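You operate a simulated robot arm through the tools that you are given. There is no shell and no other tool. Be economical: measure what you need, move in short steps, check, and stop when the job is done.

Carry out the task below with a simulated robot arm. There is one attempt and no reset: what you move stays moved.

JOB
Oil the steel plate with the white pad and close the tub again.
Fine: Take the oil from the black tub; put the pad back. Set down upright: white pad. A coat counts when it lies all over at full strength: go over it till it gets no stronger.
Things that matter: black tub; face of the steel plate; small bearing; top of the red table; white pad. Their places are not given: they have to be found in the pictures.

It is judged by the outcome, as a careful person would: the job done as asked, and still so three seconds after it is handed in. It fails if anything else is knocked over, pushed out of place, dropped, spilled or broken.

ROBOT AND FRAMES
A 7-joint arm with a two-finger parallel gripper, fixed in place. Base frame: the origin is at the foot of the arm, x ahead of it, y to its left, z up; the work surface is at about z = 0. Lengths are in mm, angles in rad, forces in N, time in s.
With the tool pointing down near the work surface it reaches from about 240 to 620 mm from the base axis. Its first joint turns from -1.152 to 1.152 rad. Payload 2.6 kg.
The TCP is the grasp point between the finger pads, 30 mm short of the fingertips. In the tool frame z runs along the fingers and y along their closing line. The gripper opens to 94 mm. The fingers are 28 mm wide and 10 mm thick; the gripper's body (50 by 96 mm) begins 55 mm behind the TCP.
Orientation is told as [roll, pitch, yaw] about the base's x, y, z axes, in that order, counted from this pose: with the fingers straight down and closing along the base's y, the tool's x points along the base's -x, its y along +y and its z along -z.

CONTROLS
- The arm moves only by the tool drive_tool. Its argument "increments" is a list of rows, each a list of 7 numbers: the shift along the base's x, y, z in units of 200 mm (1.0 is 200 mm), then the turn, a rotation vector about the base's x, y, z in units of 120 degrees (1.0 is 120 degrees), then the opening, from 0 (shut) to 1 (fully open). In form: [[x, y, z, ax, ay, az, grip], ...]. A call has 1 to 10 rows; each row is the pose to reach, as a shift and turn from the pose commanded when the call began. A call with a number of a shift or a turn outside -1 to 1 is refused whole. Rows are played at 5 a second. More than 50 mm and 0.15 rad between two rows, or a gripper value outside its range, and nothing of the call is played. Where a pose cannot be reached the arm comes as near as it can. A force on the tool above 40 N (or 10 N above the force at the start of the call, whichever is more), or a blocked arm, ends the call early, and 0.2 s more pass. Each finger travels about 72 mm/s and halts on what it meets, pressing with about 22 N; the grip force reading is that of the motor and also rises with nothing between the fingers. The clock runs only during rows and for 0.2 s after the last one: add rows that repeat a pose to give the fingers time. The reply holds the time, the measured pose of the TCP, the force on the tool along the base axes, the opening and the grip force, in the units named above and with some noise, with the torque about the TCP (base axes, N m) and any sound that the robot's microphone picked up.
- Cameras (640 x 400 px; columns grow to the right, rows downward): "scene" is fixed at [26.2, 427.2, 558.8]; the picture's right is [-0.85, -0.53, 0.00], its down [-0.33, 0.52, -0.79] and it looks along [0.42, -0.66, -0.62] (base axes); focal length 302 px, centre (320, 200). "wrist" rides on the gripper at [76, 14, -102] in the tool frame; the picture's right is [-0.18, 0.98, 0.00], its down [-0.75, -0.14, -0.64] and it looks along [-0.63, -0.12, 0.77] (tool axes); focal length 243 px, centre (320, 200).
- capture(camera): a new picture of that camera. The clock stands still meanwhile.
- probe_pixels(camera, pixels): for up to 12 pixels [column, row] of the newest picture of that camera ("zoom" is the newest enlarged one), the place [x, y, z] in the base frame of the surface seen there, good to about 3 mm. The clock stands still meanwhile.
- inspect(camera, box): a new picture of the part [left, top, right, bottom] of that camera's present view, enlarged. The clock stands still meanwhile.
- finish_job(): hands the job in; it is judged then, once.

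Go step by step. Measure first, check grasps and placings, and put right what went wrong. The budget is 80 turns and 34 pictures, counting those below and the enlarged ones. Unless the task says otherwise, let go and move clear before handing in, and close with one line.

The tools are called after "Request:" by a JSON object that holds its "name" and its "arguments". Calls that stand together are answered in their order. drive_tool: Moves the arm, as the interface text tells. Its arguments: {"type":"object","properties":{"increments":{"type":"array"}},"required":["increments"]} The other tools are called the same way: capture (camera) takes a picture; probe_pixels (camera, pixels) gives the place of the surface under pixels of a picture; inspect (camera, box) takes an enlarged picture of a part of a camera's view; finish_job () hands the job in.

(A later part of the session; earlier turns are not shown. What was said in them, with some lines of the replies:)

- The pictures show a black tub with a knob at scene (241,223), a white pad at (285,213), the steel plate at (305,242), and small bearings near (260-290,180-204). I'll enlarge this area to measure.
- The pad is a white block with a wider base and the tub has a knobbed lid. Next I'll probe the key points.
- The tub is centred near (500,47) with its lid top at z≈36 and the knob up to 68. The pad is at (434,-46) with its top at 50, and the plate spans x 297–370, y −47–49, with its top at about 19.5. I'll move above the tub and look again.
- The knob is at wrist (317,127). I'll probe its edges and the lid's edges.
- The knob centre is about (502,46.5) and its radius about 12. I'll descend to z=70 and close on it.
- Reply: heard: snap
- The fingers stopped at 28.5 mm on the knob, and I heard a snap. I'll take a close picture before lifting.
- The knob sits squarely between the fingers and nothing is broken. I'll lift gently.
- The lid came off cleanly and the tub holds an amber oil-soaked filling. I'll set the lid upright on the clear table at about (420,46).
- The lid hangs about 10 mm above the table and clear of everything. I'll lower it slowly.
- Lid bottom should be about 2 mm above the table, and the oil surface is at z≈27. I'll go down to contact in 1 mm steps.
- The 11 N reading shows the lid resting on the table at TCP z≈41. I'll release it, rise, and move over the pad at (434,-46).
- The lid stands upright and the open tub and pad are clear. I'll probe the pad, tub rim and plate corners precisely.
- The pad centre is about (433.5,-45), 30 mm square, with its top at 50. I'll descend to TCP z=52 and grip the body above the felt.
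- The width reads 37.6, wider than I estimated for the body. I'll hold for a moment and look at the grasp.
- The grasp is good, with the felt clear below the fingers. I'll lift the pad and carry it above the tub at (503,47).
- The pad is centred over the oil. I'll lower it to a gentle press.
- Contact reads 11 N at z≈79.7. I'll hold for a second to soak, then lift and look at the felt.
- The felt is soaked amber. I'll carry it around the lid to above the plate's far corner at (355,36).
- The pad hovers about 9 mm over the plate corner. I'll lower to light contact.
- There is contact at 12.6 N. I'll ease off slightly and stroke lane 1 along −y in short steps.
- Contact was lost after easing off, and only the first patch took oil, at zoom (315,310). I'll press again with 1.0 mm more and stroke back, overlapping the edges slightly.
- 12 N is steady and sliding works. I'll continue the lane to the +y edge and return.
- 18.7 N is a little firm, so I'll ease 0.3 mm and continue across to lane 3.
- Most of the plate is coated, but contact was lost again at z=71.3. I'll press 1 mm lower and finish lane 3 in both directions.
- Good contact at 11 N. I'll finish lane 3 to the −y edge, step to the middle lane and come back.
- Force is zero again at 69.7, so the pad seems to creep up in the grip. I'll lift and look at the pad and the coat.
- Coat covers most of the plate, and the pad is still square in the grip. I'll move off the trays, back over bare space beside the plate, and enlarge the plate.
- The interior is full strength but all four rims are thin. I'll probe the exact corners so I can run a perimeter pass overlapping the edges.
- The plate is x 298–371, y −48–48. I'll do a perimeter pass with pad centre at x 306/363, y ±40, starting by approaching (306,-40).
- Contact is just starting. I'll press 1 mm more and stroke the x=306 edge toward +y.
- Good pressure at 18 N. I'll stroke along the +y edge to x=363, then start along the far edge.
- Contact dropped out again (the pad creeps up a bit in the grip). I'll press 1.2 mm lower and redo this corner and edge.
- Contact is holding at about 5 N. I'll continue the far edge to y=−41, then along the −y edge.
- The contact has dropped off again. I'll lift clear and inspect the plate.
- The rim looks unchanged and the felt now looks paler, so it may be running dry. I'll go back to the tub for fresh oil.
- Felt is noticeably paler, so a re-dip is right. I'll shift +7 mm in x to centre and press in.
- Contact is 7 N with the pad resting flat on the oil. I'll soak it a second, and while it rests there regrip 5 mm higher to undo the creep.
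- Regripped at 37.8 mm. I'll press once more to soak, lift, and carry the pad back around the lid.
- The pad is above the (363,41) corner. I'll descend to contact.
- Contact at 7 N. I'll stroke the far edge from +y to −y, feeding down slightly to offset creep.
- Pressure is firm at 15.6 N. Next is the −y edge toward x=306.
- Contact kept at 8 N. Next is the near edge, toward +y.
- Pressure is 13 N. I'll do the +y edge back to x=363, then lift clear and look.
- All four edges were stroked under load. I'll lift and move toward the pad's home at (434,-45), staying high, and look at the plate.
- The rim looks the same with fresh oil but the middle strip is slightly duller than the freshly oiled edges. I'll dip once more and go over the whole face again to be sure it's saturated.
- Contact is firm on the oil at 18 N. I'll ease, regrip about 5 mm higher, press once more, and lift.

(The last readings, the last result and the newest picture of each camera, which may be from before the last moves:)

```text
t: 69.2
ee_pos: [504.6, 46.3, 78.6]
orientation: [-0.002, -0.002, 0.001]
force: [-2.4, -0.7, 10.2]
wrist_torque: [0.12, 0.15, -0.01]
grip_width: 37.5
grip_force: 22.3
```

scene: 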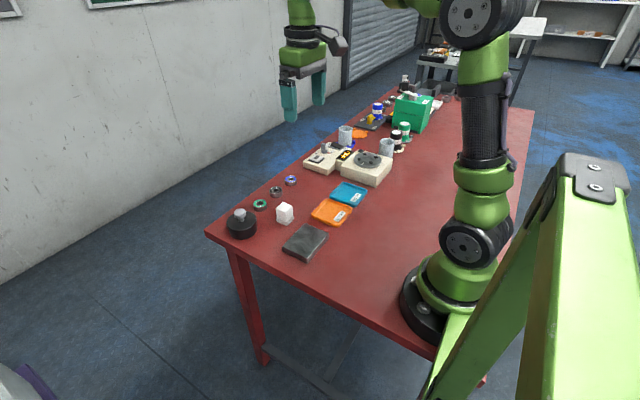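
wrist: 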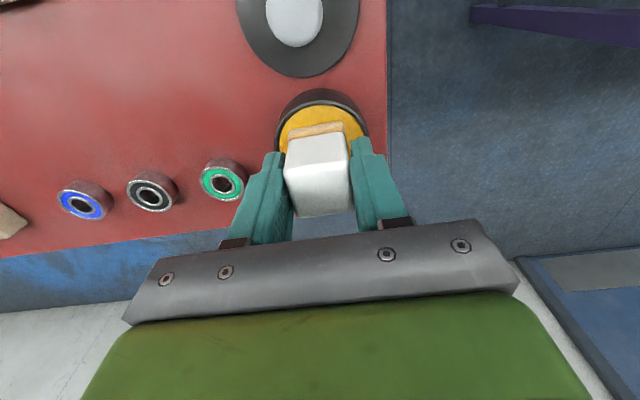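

Soaked and regripped. I'll carry it to (356,38) and descend.

Request:
{"name": "drive_tool", "arguments": {"increments": [[0, 0, 0.1, 0, 0, 0, 0.2], [0, 0, 0.25, 0, 0, 0, 0.2], [-0.175, -0.14, 0.25, 0, 0, 0, 0.2], [-0.35, -0.275, 0.25, 0, 0, 0, 0.2], [-0.55, -0.275, 0.25, 0, 0, 0, 0.2], [-0.65, -0.1, 0.25, 0, 0, 0, 0.2], [-0.735, -0.04, 0.2, 0, 0, 0, 0.2], [-0.735, -0.04, 0.05, 0, 0, 0, 0.2], [-0.735, -0.04, -0.025, 0, 0, 0, 0.2], [-0.735, -0.04, -0.025, 0, 0, 0, 0.2]]}}

```text
t: 71.4
ee_pos: [356.5, 38.3, 72.3]
orientation: [-0.001, -0.001, 0.0]
force: [0.1, 0.3, -0.3]
wrist_torque: [0.0, -0.02, 0.02]
grip_width: 37.6
grip_force: 21.9
```

Request:
{"name": "drive_tool", "arguments": {"increments": [[0, 0, -0.008, 0, 0, 0, 0.2], [0, 0, -0.013, 0, 0, 0, 0.2], [0, -0.06, -0.014, 0, 0, 0, 0.2], [0, -0.12, -0.014, 0, 0, 0, 0.2], [0, -0.18, -0.015, 0, 0, 0, 0.2], [0, -0.24, -0.015, 0, 0, 0, 0.2], [0, -0.3, -0.016, 0, 0, 0, 0.2], [0, -0.36, -0.016, 0, 0, 0, 0.2], [0, -0.385, -0.017, 0, 0, 0, 0.2]]}}

```text
t: 73.4
ee_pos: [356.5, -36.8, 70.2]
orientation: [0.0, -0.001, 0.001]
force: [0.2, 5.4, 18.0]
wrist_torque: [0.05, -0.05, 0.03]
grip_width: 37.8
grip_force: 22.4
```

Pressure held at 18 N through the lane. I'll step to x=335 and go back toward +y.

Request:
{"name": "drive_tool", "arguments": {"increments": [[-0.05, 0, 0, 0, 0, 0, 0.2], [-0.105, 0, 0, 0, 0, 0, 0.2], [-0.105, 0.06, -0.002, 0, 0, 0, 0.2], [-0.105, 0.12, -0.003, 0, 0, 0, 0.2], [-0.105, 0.18, -0.004, 0, 0, 0, 0.2], [-0.105, 0.24, -0.005, 0, 0, 0, 0.2], [-0.105, 0.3, -0.006, 0, 0, 0, 0.2], [-0.105, 0.36, -0.006, 0, 0, 0, 0.2], [-0.105, 0.385, -0.007, 0, 0, 0, 0.2]]}}

```text
t: 75.4
ee_pos: [335.3, 39.0, 66.5]
orientation: [0.0, 0.001, 0.0]
force: [0.0, -4.1, 10.9]
wrist_torque: [-0.07, 0.0, 0.03]
grip_width: 37.6
grip_force: 21.4
```

The middle lane is done under load. I'll step to x=312 and run lane 3 toward −y.

Request:
{"name": "drive_tool", "arguments": {"increments": [[-0.05, 0, -0.002, 0, 0, 0, 0.2], [-0.115, 0, -0.003, 0, 0, 0, 0.2], [-0.115, -0.06, -0.005, 0, 0, 0, 0.2], [-0.115, -0.12, -0.006, 0, 0, 0, 0.2], [-0.115, -0.18, -0.007, 0, 0, 0, 0.2], [-0.115, -0.24, -0.008, 0, 0, 0, 0.2], [-0.115, -0.3, -0.009, 0, 0, 0, 0.2], [-0.115, -0.36, -0.009, 0, 0, 0, 0.2], [-0.115, -0.39, -0.01, 0, 0, 0, 0.2]]}}

```text
t: 77.4
ee_pos: [312.3, -39.6, 64.0]
orientation: [-0.001, 0.002, 0.001]
force: [0.1, 2.5, 7.1]
wrist_torque: [0.05, -0.11, 0.01]
grip_width: 37.5
grip_force: 21.8
```

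All three lanes were covered with contact. I'll lift, carry the pad to its home above (434,-45), and look.

Request:
{"name": "drive_tool", "arguments": {"increments": [[0, 0, 0.1, 0, 0, 0, 0.2], [0, 0, 0.3, 0, 0, 0, 0.2], [0.2, 0, 0.3, 0, 0, 0, 0.2], [0.4, -0.02, 0.3, 0, 0, 0, 0.2], [0.6, -0.027, 0.3, 0, 0, 0, 0.2], [0.608, -0.027, 0.3, 0, 0, 0, 0.2], [0.608, -0.027, 0.3, 0, 0, 0, 0.2]]}}

Request:
{"name": "inspect", "arguments": {"camera": "scene", "box": [276, 216, 340, 256]}}

```text
t: 79.0
ee_pos: [431.5, -43.3, 127.9]
orientation: [0.0, 0.001, 0.002]
force: [0.2, 0.8, -0.3]
wrist_torque: [-0.02, 0.01, -0.01]
grip_width: 37.4
grip_force: 22.2
```

```text
10.00 times, centred on (308, 236) of scene
```

zoom: 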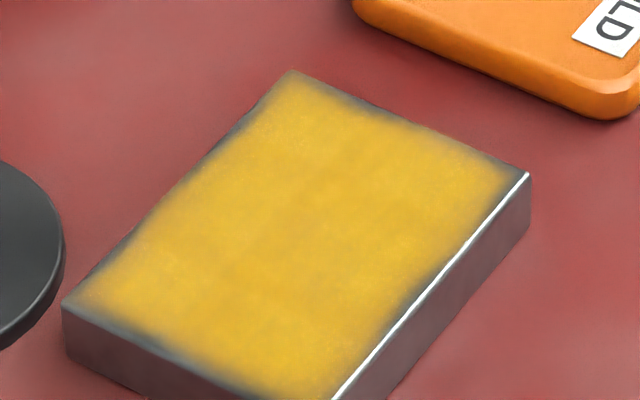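

The coat is now even and no longer getting stronger; the thin rim feather is unchanged by fresh oil, so it is saturated. I'll set the pad down at home, lowering to about 5 mm above the table first.

Request:
{"name": "drive_tool", "arguments": {"increments": [[0.005, -0.005, -0.1, 0, 0, 0, 0.2], [0.005, -0.005, -0.22, 0, 0, 0, 0.2], [0.005, -0.005, -0.33, 0, 0, 0, 0.2], [0.005, -0.005, -0.385, 0, 0, 0, 0.2], [0.005, -0.005, -0.385, 0, 0, 0, 0.2]]}}

Request:
{"name": "inspect", "arguments": {"camera": "scene", "box": [232, 170, 328, 230]}}

```text
t: 80.2
ee_pos: [433.8, -45.7, 47.7]
orientation: [0.001, -0.001, 0.001]
force: [0.3, 0.8, -0.3]
wrist_torque: [0.04, -0.02, -0.03]
grip_width: 37.4
grip_force: 22.1
```

```text
6.67 times, centred on (280, 200) of scene
```

zoom: 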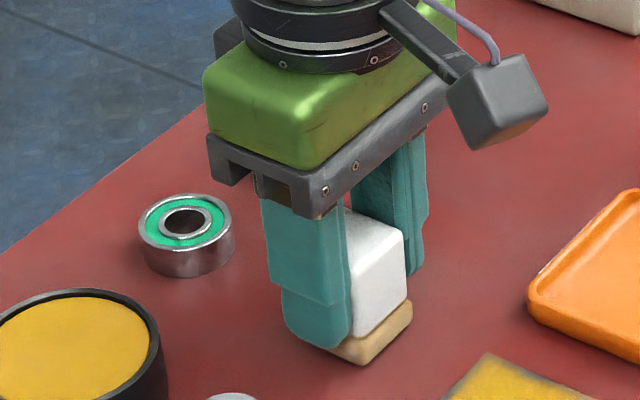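

Pad is upright and aligned with its old spot (bottom corner at zoom (365,365) against (362,373) before). I'll lower it to contact.

Request:
{"name": "drive_tool", "arguments": {"increments": [[0.001, 0, -0.01, 0, 0, 0, 0.2], [0.001, 0, -0.016, 0, 0, 0, 0.2], [0.001, 0, -0.016, 0, 0, 0, 0.2]]}}

```text
t: 81.0
ee_pos: [433.9, -45.6, 44.0]
orientation: [0.001, 0.001, 0.002]
force: [0.2, -0.9, -0.1]
wrist_torque: [-0.03, 0.0, 0.01]
grip_width: 37.7
grip_force: 22.1
```

Request:
{"name": "drive_tool", "arguments": {"increments": [[0, 0, -0.004, 0, 0, 0, 0.2], [0, 0, -0.008, 0, 0, 0, 0.2], [0, 0, -0.008, 0, 0, 0, 0.2]]}}

```text
t: 81.8
ee_pos: [434.8, -46.4, 44.7]
orientation: [0.001, -0.002, -0.001]
force: [-4.7, 2.8, 18.1]
wrist_torque: [0.02, 0.18, -0.03]
grip_width: 37.6
grip_force: 21.9
```

The pad is firmly on the table. I'll ease off, open, rise, and move above the lid knob at (420.5,46).

Request:
{"name": "drive_tool", "arguments": {"increments": [[0, 0, 0.005, 0, 0, 0, 0.2], [0, 0, 0.007, 0, 0, 0, 0.5], [0, 0, 0.007, 0, 0, 0, 0.55], [0, 0, 0.1, 0, 0, 0, 0.55], [0, 0, 0.3, 0, 0, 0, 0.55], [0, 0, 0.5, 0, 0, 0, 0.55], [-0.03, 0.2, 0.55, 0, 0, 0, 0.6], [-0.06, 0.4, 0.55, 0, 0, 0, 0.6], [-0.067, 0.458, 0.55, 0, 0, 0, 0.6], [-0.067, 0.458, 0.55, 0, 0, 0, 0.6]]}}

Request:
{"name": "capture", "arguments": {"camera": "wrist"}}

Request:
{"name": "inspect", "arguments": {"camera": "scene", "box": [192, 170, 352, 270]}}

```text
t: 84.0
ee_pos: [421.7, 45.4, 153.5]
orientation: [-0.001, 0.002, 0.0]
force: [1.1, 0.0, -0.3]
wrist_torque: [-0.01, -0.01, -0.04]
grip_width: 56.3
grip_force: 0.1
```

```text
6 pictures are left
```

wrist: 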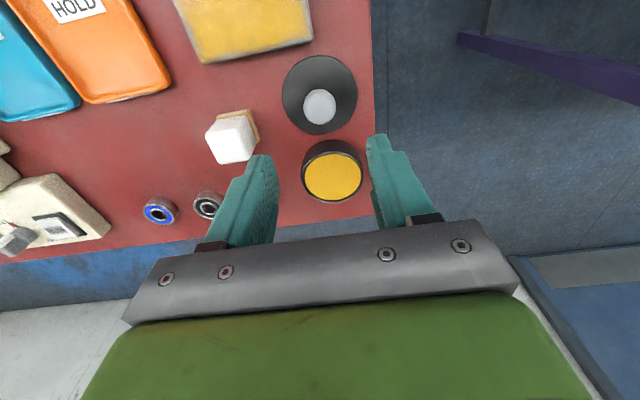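

```text
4.00 times, centred on (272, 220) of scene
```

zoom: 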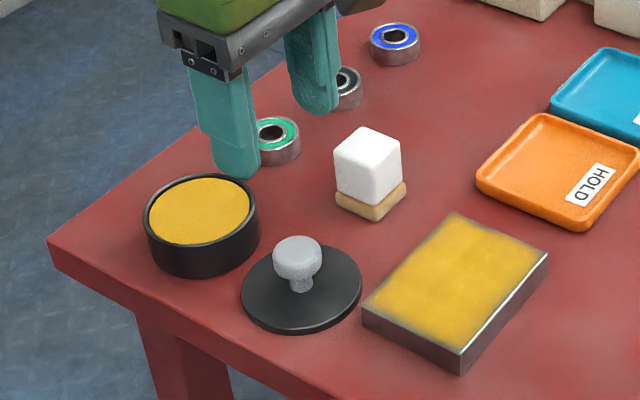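

The pad stands upright back at home, and the plate is coated. I'll check the knob and tub positions before closing.

Request:
{"name": "probe_pixels", "arguments": {"camera": "wrist", "pixels": [[320, 106], [305, 106], [335, 106], [320, 92], [320, 120], [307, 176], [361, 176], [333, 178], [333, 197], [333, 155], [228, 135]]}}

Request:
{"name": "probe_pixels", "arguments": {"camera": "zoom", "pixels": [[200, 174], [200, 244], [145, 213], [257, 209], [367, 150], [370, 218]]}}

```text
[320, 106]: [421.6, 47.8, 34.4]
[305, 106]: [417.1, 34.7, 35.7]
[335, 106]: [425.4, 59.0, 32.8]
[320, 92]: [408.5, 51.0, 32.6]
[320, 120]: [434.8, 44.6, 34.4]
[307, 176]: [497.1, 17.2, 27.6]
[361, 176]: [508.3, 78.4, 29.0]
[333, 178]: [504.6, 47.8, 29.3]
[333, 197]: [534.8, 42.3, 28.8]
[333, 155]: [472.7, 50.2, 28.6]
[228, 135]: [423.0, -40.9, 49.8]
```

```text
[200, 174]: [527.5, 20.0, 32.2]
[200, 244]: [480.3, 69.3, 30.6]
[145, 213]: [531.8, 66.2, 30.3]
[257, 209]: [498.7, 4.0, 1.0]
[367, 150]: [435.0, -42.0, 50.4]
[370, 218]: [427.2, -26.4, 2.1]
```

Tub is unmoved at (503.5,47) and the knob is at (421,47). I'll descend to z≈42 and grip it.

Request:
{"name": "drive_tool", "arguments": {"increments": [[0, 0.005, -0.2, 0, 0, 0, 0.6], [0, 0.005, -0.4, 0, 0, 0, 0.6], [0, 0.005, -0.52, 0, 0, 0, 0.6], [0, 0.005, -0.555, 0, 0, 0, 0.6], [0, 0.005, -0.555, 0, 0, 0, 0.6], [0, 0.005, -0.555, 0, 0, 0, 0.15], [0, 0.005, -0.555, 0, 0, 0, 0.1], [0, 0.005, -0.555, 0, 0, 0, 0.1], [0, 0.005, -0.555, 0, 0, 0, 0.1]]}}

```text
t: 86.0
ee_pos: [423.2, 46.6, 41.8]
orientation: [0.001, 0.001, 0.001]
force: [0.5, 0.3, -0.3]
wrist_torque: [0.0, 0.02, -0.02]
grip_width: 28.5
grip_force: 21.9
```

Gripped at 28.5 mm as before. I'll lift 60 mm, move +82 mm in x (the exact reverse), and lower to just above the rim.

Request:
{"name": "drive_tool", "arguments": {"increments": [[0, 0, 0.05, 0, 0, 0, 0.1], [0, 0, 0.15, 0, 0, 0, 0.1], [0, 0, 0.3, 0, 0, 0, 0.1], [0.14, 0, 0.3, 0, 0, 0, 0.1], [0.28, 0, 0.3, 0, 0, 0, 0.1], [0.41, 0, 0.3, 0, 0, 0, 0.1], [0.41, 0, 0.25, 0, 0, 0, 0.1], [0.41, 0, 0.18, 0, 0, 0, 0.1], [0.41, 0, 0.18, 0, 0, 0, 0.1]]}}

Request:
{"name": "inspect", "arguments": {"camera": "scene", "box": [192, 170, 304, 240]}}

```text
t: 88.0
ee_pos: [503.3, 46.3, 77.8]
orientation: [0.001, -0.001, 0.001]
force: [-0.2, -0.2, -0.3]
wrist_torque: [0.0, 0.02, -0.02]
grip_width: 28.3
grip_force: 21.9
```

```text
5.71 times, centred on (248, 205) of scene
```

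zoom: 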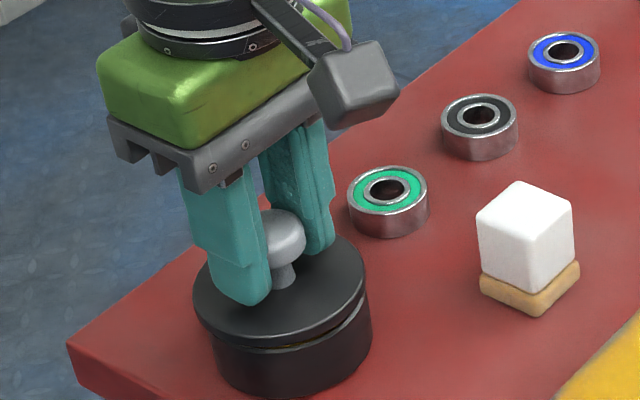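

The lid is aligned, about 7 mm over the rim. I'll lower it until it seats.

Request:
{"name": "drive_tool", "arguments": {"increments": [[0, 0, -0.015, 0, 0, 0, 0.1], [0, 0, -0.028, 0, 0, 0, 0.1], [0, 0, -0.034, 0, 0, 0, 0.1], [0, 0, -0.038, 0, 0, 0, 0.1], [0, 0, -0.038, 0, 0, 0, 0.1]]}}

```text
t: 89.2
ee_pos: [504.5, 46.4, 70.5]
orientation: [-0.001, 0.003, 0.001]
force: [0.4, 0.2, -0.8]
wrist_torque: [0.01, 0.0, -0.03]
grip_width: 28.3
grip_force: 22.3
```

There is no contact yet at 70.5. I'll go down further in small steps.

Request:
{"name": "drive_tool", "arguments": {"increments": [[0, 0, -0.005, 0, 0, 0, 0.1], [0, 0, -0.01, 0, 0, 0, 0.1], [0, 0, -0.01, 0, 0, 0, 0.1]]}}

```text
t: 90.0
ee_pos: [504.8, 46.5, 70.6]
orientation: [0.0, -0.004, 0.0]
force: [-6.8, -2.4, 21.2]
wrist_torque: [-0.07, 0.18, 0.0]
grip_width: 28.3
grip_force: 22.4
```

The lid meets the rim with 21 N at the original height, 70.6. I'll look at the seating before letting go.

Request:
{"name": "inspect", "arguments": {"camera": "scene", "box": [200, 190, 280, 240]}}

```text
8.00 times, centred on (240, 215) of scene
```

zoom: 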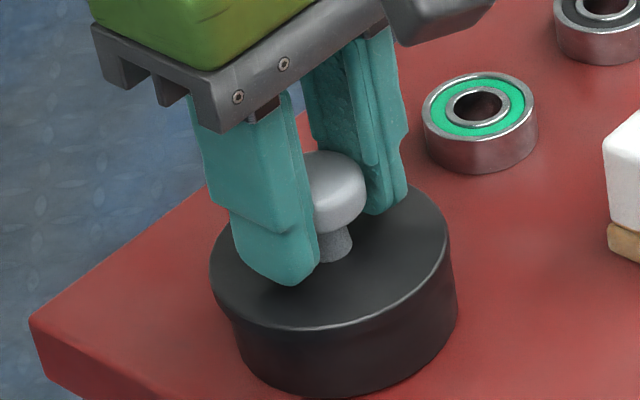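

The lid is seated but its right edge (zoom 450) sits about 1–2 mm inside the tub's (457), so it is slightly off to the left. I'll lift 2 mm, nudge it (−1.5 in x, −1 in y), and lower again.

Request:
{"name": "drive_tool", "arguments": {"increments": [[0, 0, 0.02, 0, 0, 0, 0.1], [-0.008, -0.005, 0.02, 0, 0, 0, 0.1], [-0.008, -0.005, 0.01, 0, 0, 0, 0.1], [-0.008, -0.005, 0.004, 0, 0, 0, 0.1], [-0.008, -0.005, 0, 0, 0, 0, 0.1], [-0.008, -0.005, 0, 0, 0, 0, 0.1]]}}

Request:
{"name": "inspect", "arguments": {"camera": "scene", "box": [200, 190, 280, 240]}}

```text
t: 91.4
ee_pos: [503.3, 45.4, 70.3]
orientation: [0.001, -0.002, -0.001]
force: [-7.7, -1.0, 20.1]
wrist_torque: [0.0, 0.16, -0.01]
grip_width: 28.3
grip_force: 22.3
```

```text
8.00 times, centred on (240, 215) of scene
```

zoom: 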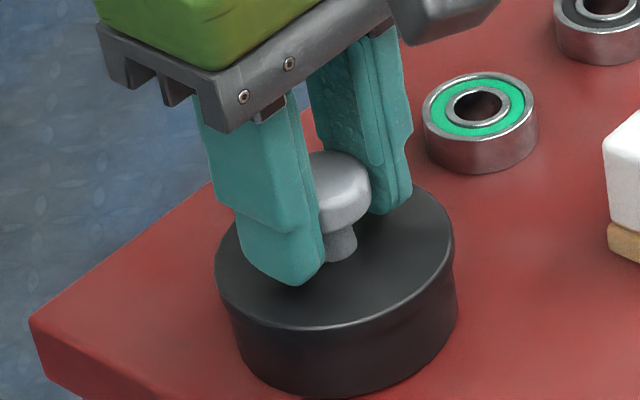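

The lid now spans the same pixels as at the start (226.9–256.8 against 226.8–257). I'll press slightly firmer to be sure it is fully home, then ease.

Request:
{"name": "drive_tool", "arguments": {"increments": [[0, 0, -0.004, 0, 0, 0, 0.1], [0, 0, -0.005, 0, 0, 0, 0.1], [0, 0, -0.005, 0, 0, 0, 0.1], [0, 0, 0.006, 0, 0, 0, 0.1], [0, 0, 0.006, 0, 0, 0, 0.1]]}}

```text
t: 92.6
ee_pos: [503.9, 45.6, 67.6]
orientation: [0.0, 0.0, 0.002]
force: [2.8, -0.8, 9.0]
wrist_torque: [-0.04, -0.42, 0.02]
grip_width: 28.1
grip_force: 21.5
```

TCP settled 2.7 mm lower, so the lid seated or the grip slid on the knob. I'll release, rise straight up, and look.

Request:
{"name": "drive_tool", "arguments": {"increments": [[0, 0, 0.005, 0, 0, 0, 0.1], [0, 0, 0.005, 0, 0, 0, 0.4], [0, 0, 0.005, 0, 0, 0, 0.6], [0, 0, 0.005, 0, 0, 0, 0.6], [0, 0, 0.1, 0, 0, 0, 0.6], [0, 0, 0.3, 0, 0, 0, 0.6], [0, 0, 0.5, 0, 0, 0, 0.6], [-0.2, -0.1, 0.6, 0, 0, 0, 0.6], [-0.4, -0.2, 0.7, 0, 0, 0, 0.6], [-0.4, -0.2, 0.7, 0, 0, 0, 0.6]]}}

Request:
{"name": "inspect", "arguments": {"camera": "scene", "box": [200, 180, 344, 270]}}

```text
t: 94.8
ee_pos: [421.2, 4.9, 211.3]
orientation: [-0.002, -0.002, 0.001]
force: [0.4, -0.5, 0.1]
wrist_torque: [0.0, 0.04, -0.01]
grip_width: 56.3
grip_force: 0.0
heard: snap
```

```text
4.44 times, centred on (272, 225) of scene
```

zoom: 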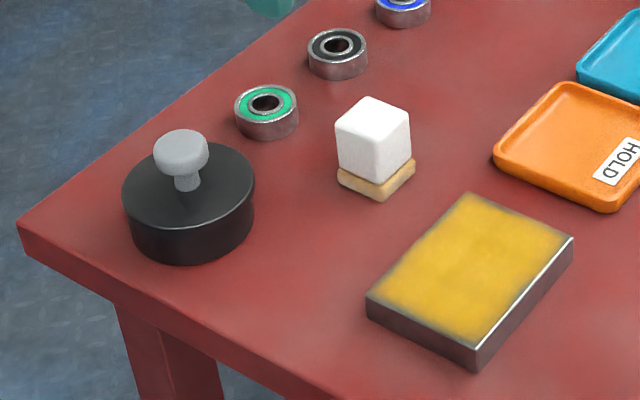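

A snap was heard at release, mirroring the one when I first gripped the lid. I'll check the lid height and level by probing.

Request:
{"name": "probe_pixels", "arguments": {"camera": "zoom", "pixels": [[145, 195], [235, 175], [190, 215], [205, 150], [180, 150], [372, 113], [375, 190], [470, 265]]}}

```text
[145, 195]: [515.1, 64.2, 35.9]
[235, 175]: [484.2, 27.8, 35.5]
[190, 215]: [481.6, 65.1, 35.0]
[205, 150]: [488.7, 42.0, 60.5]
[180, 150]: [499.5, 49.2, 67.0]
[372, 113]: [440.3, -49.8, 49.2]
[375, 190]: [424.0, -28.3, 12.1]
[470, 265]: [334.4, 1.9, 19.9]
```

The lid is level at z≈35.5, as at the start, and the pad and plate are where they should be, so I'm handing the job in.

Request:
{"name": "finish_job", "arguments": {}}

```text
The job is handed in.
```

I oiled the steel plate with the white pad until the coat stopped getting stronger. A thin fainter line is still visible at the very rim, and fresh oil did not change it. The pad is back upright in its place, the black tub's lid is on and level, and the arm is clear.
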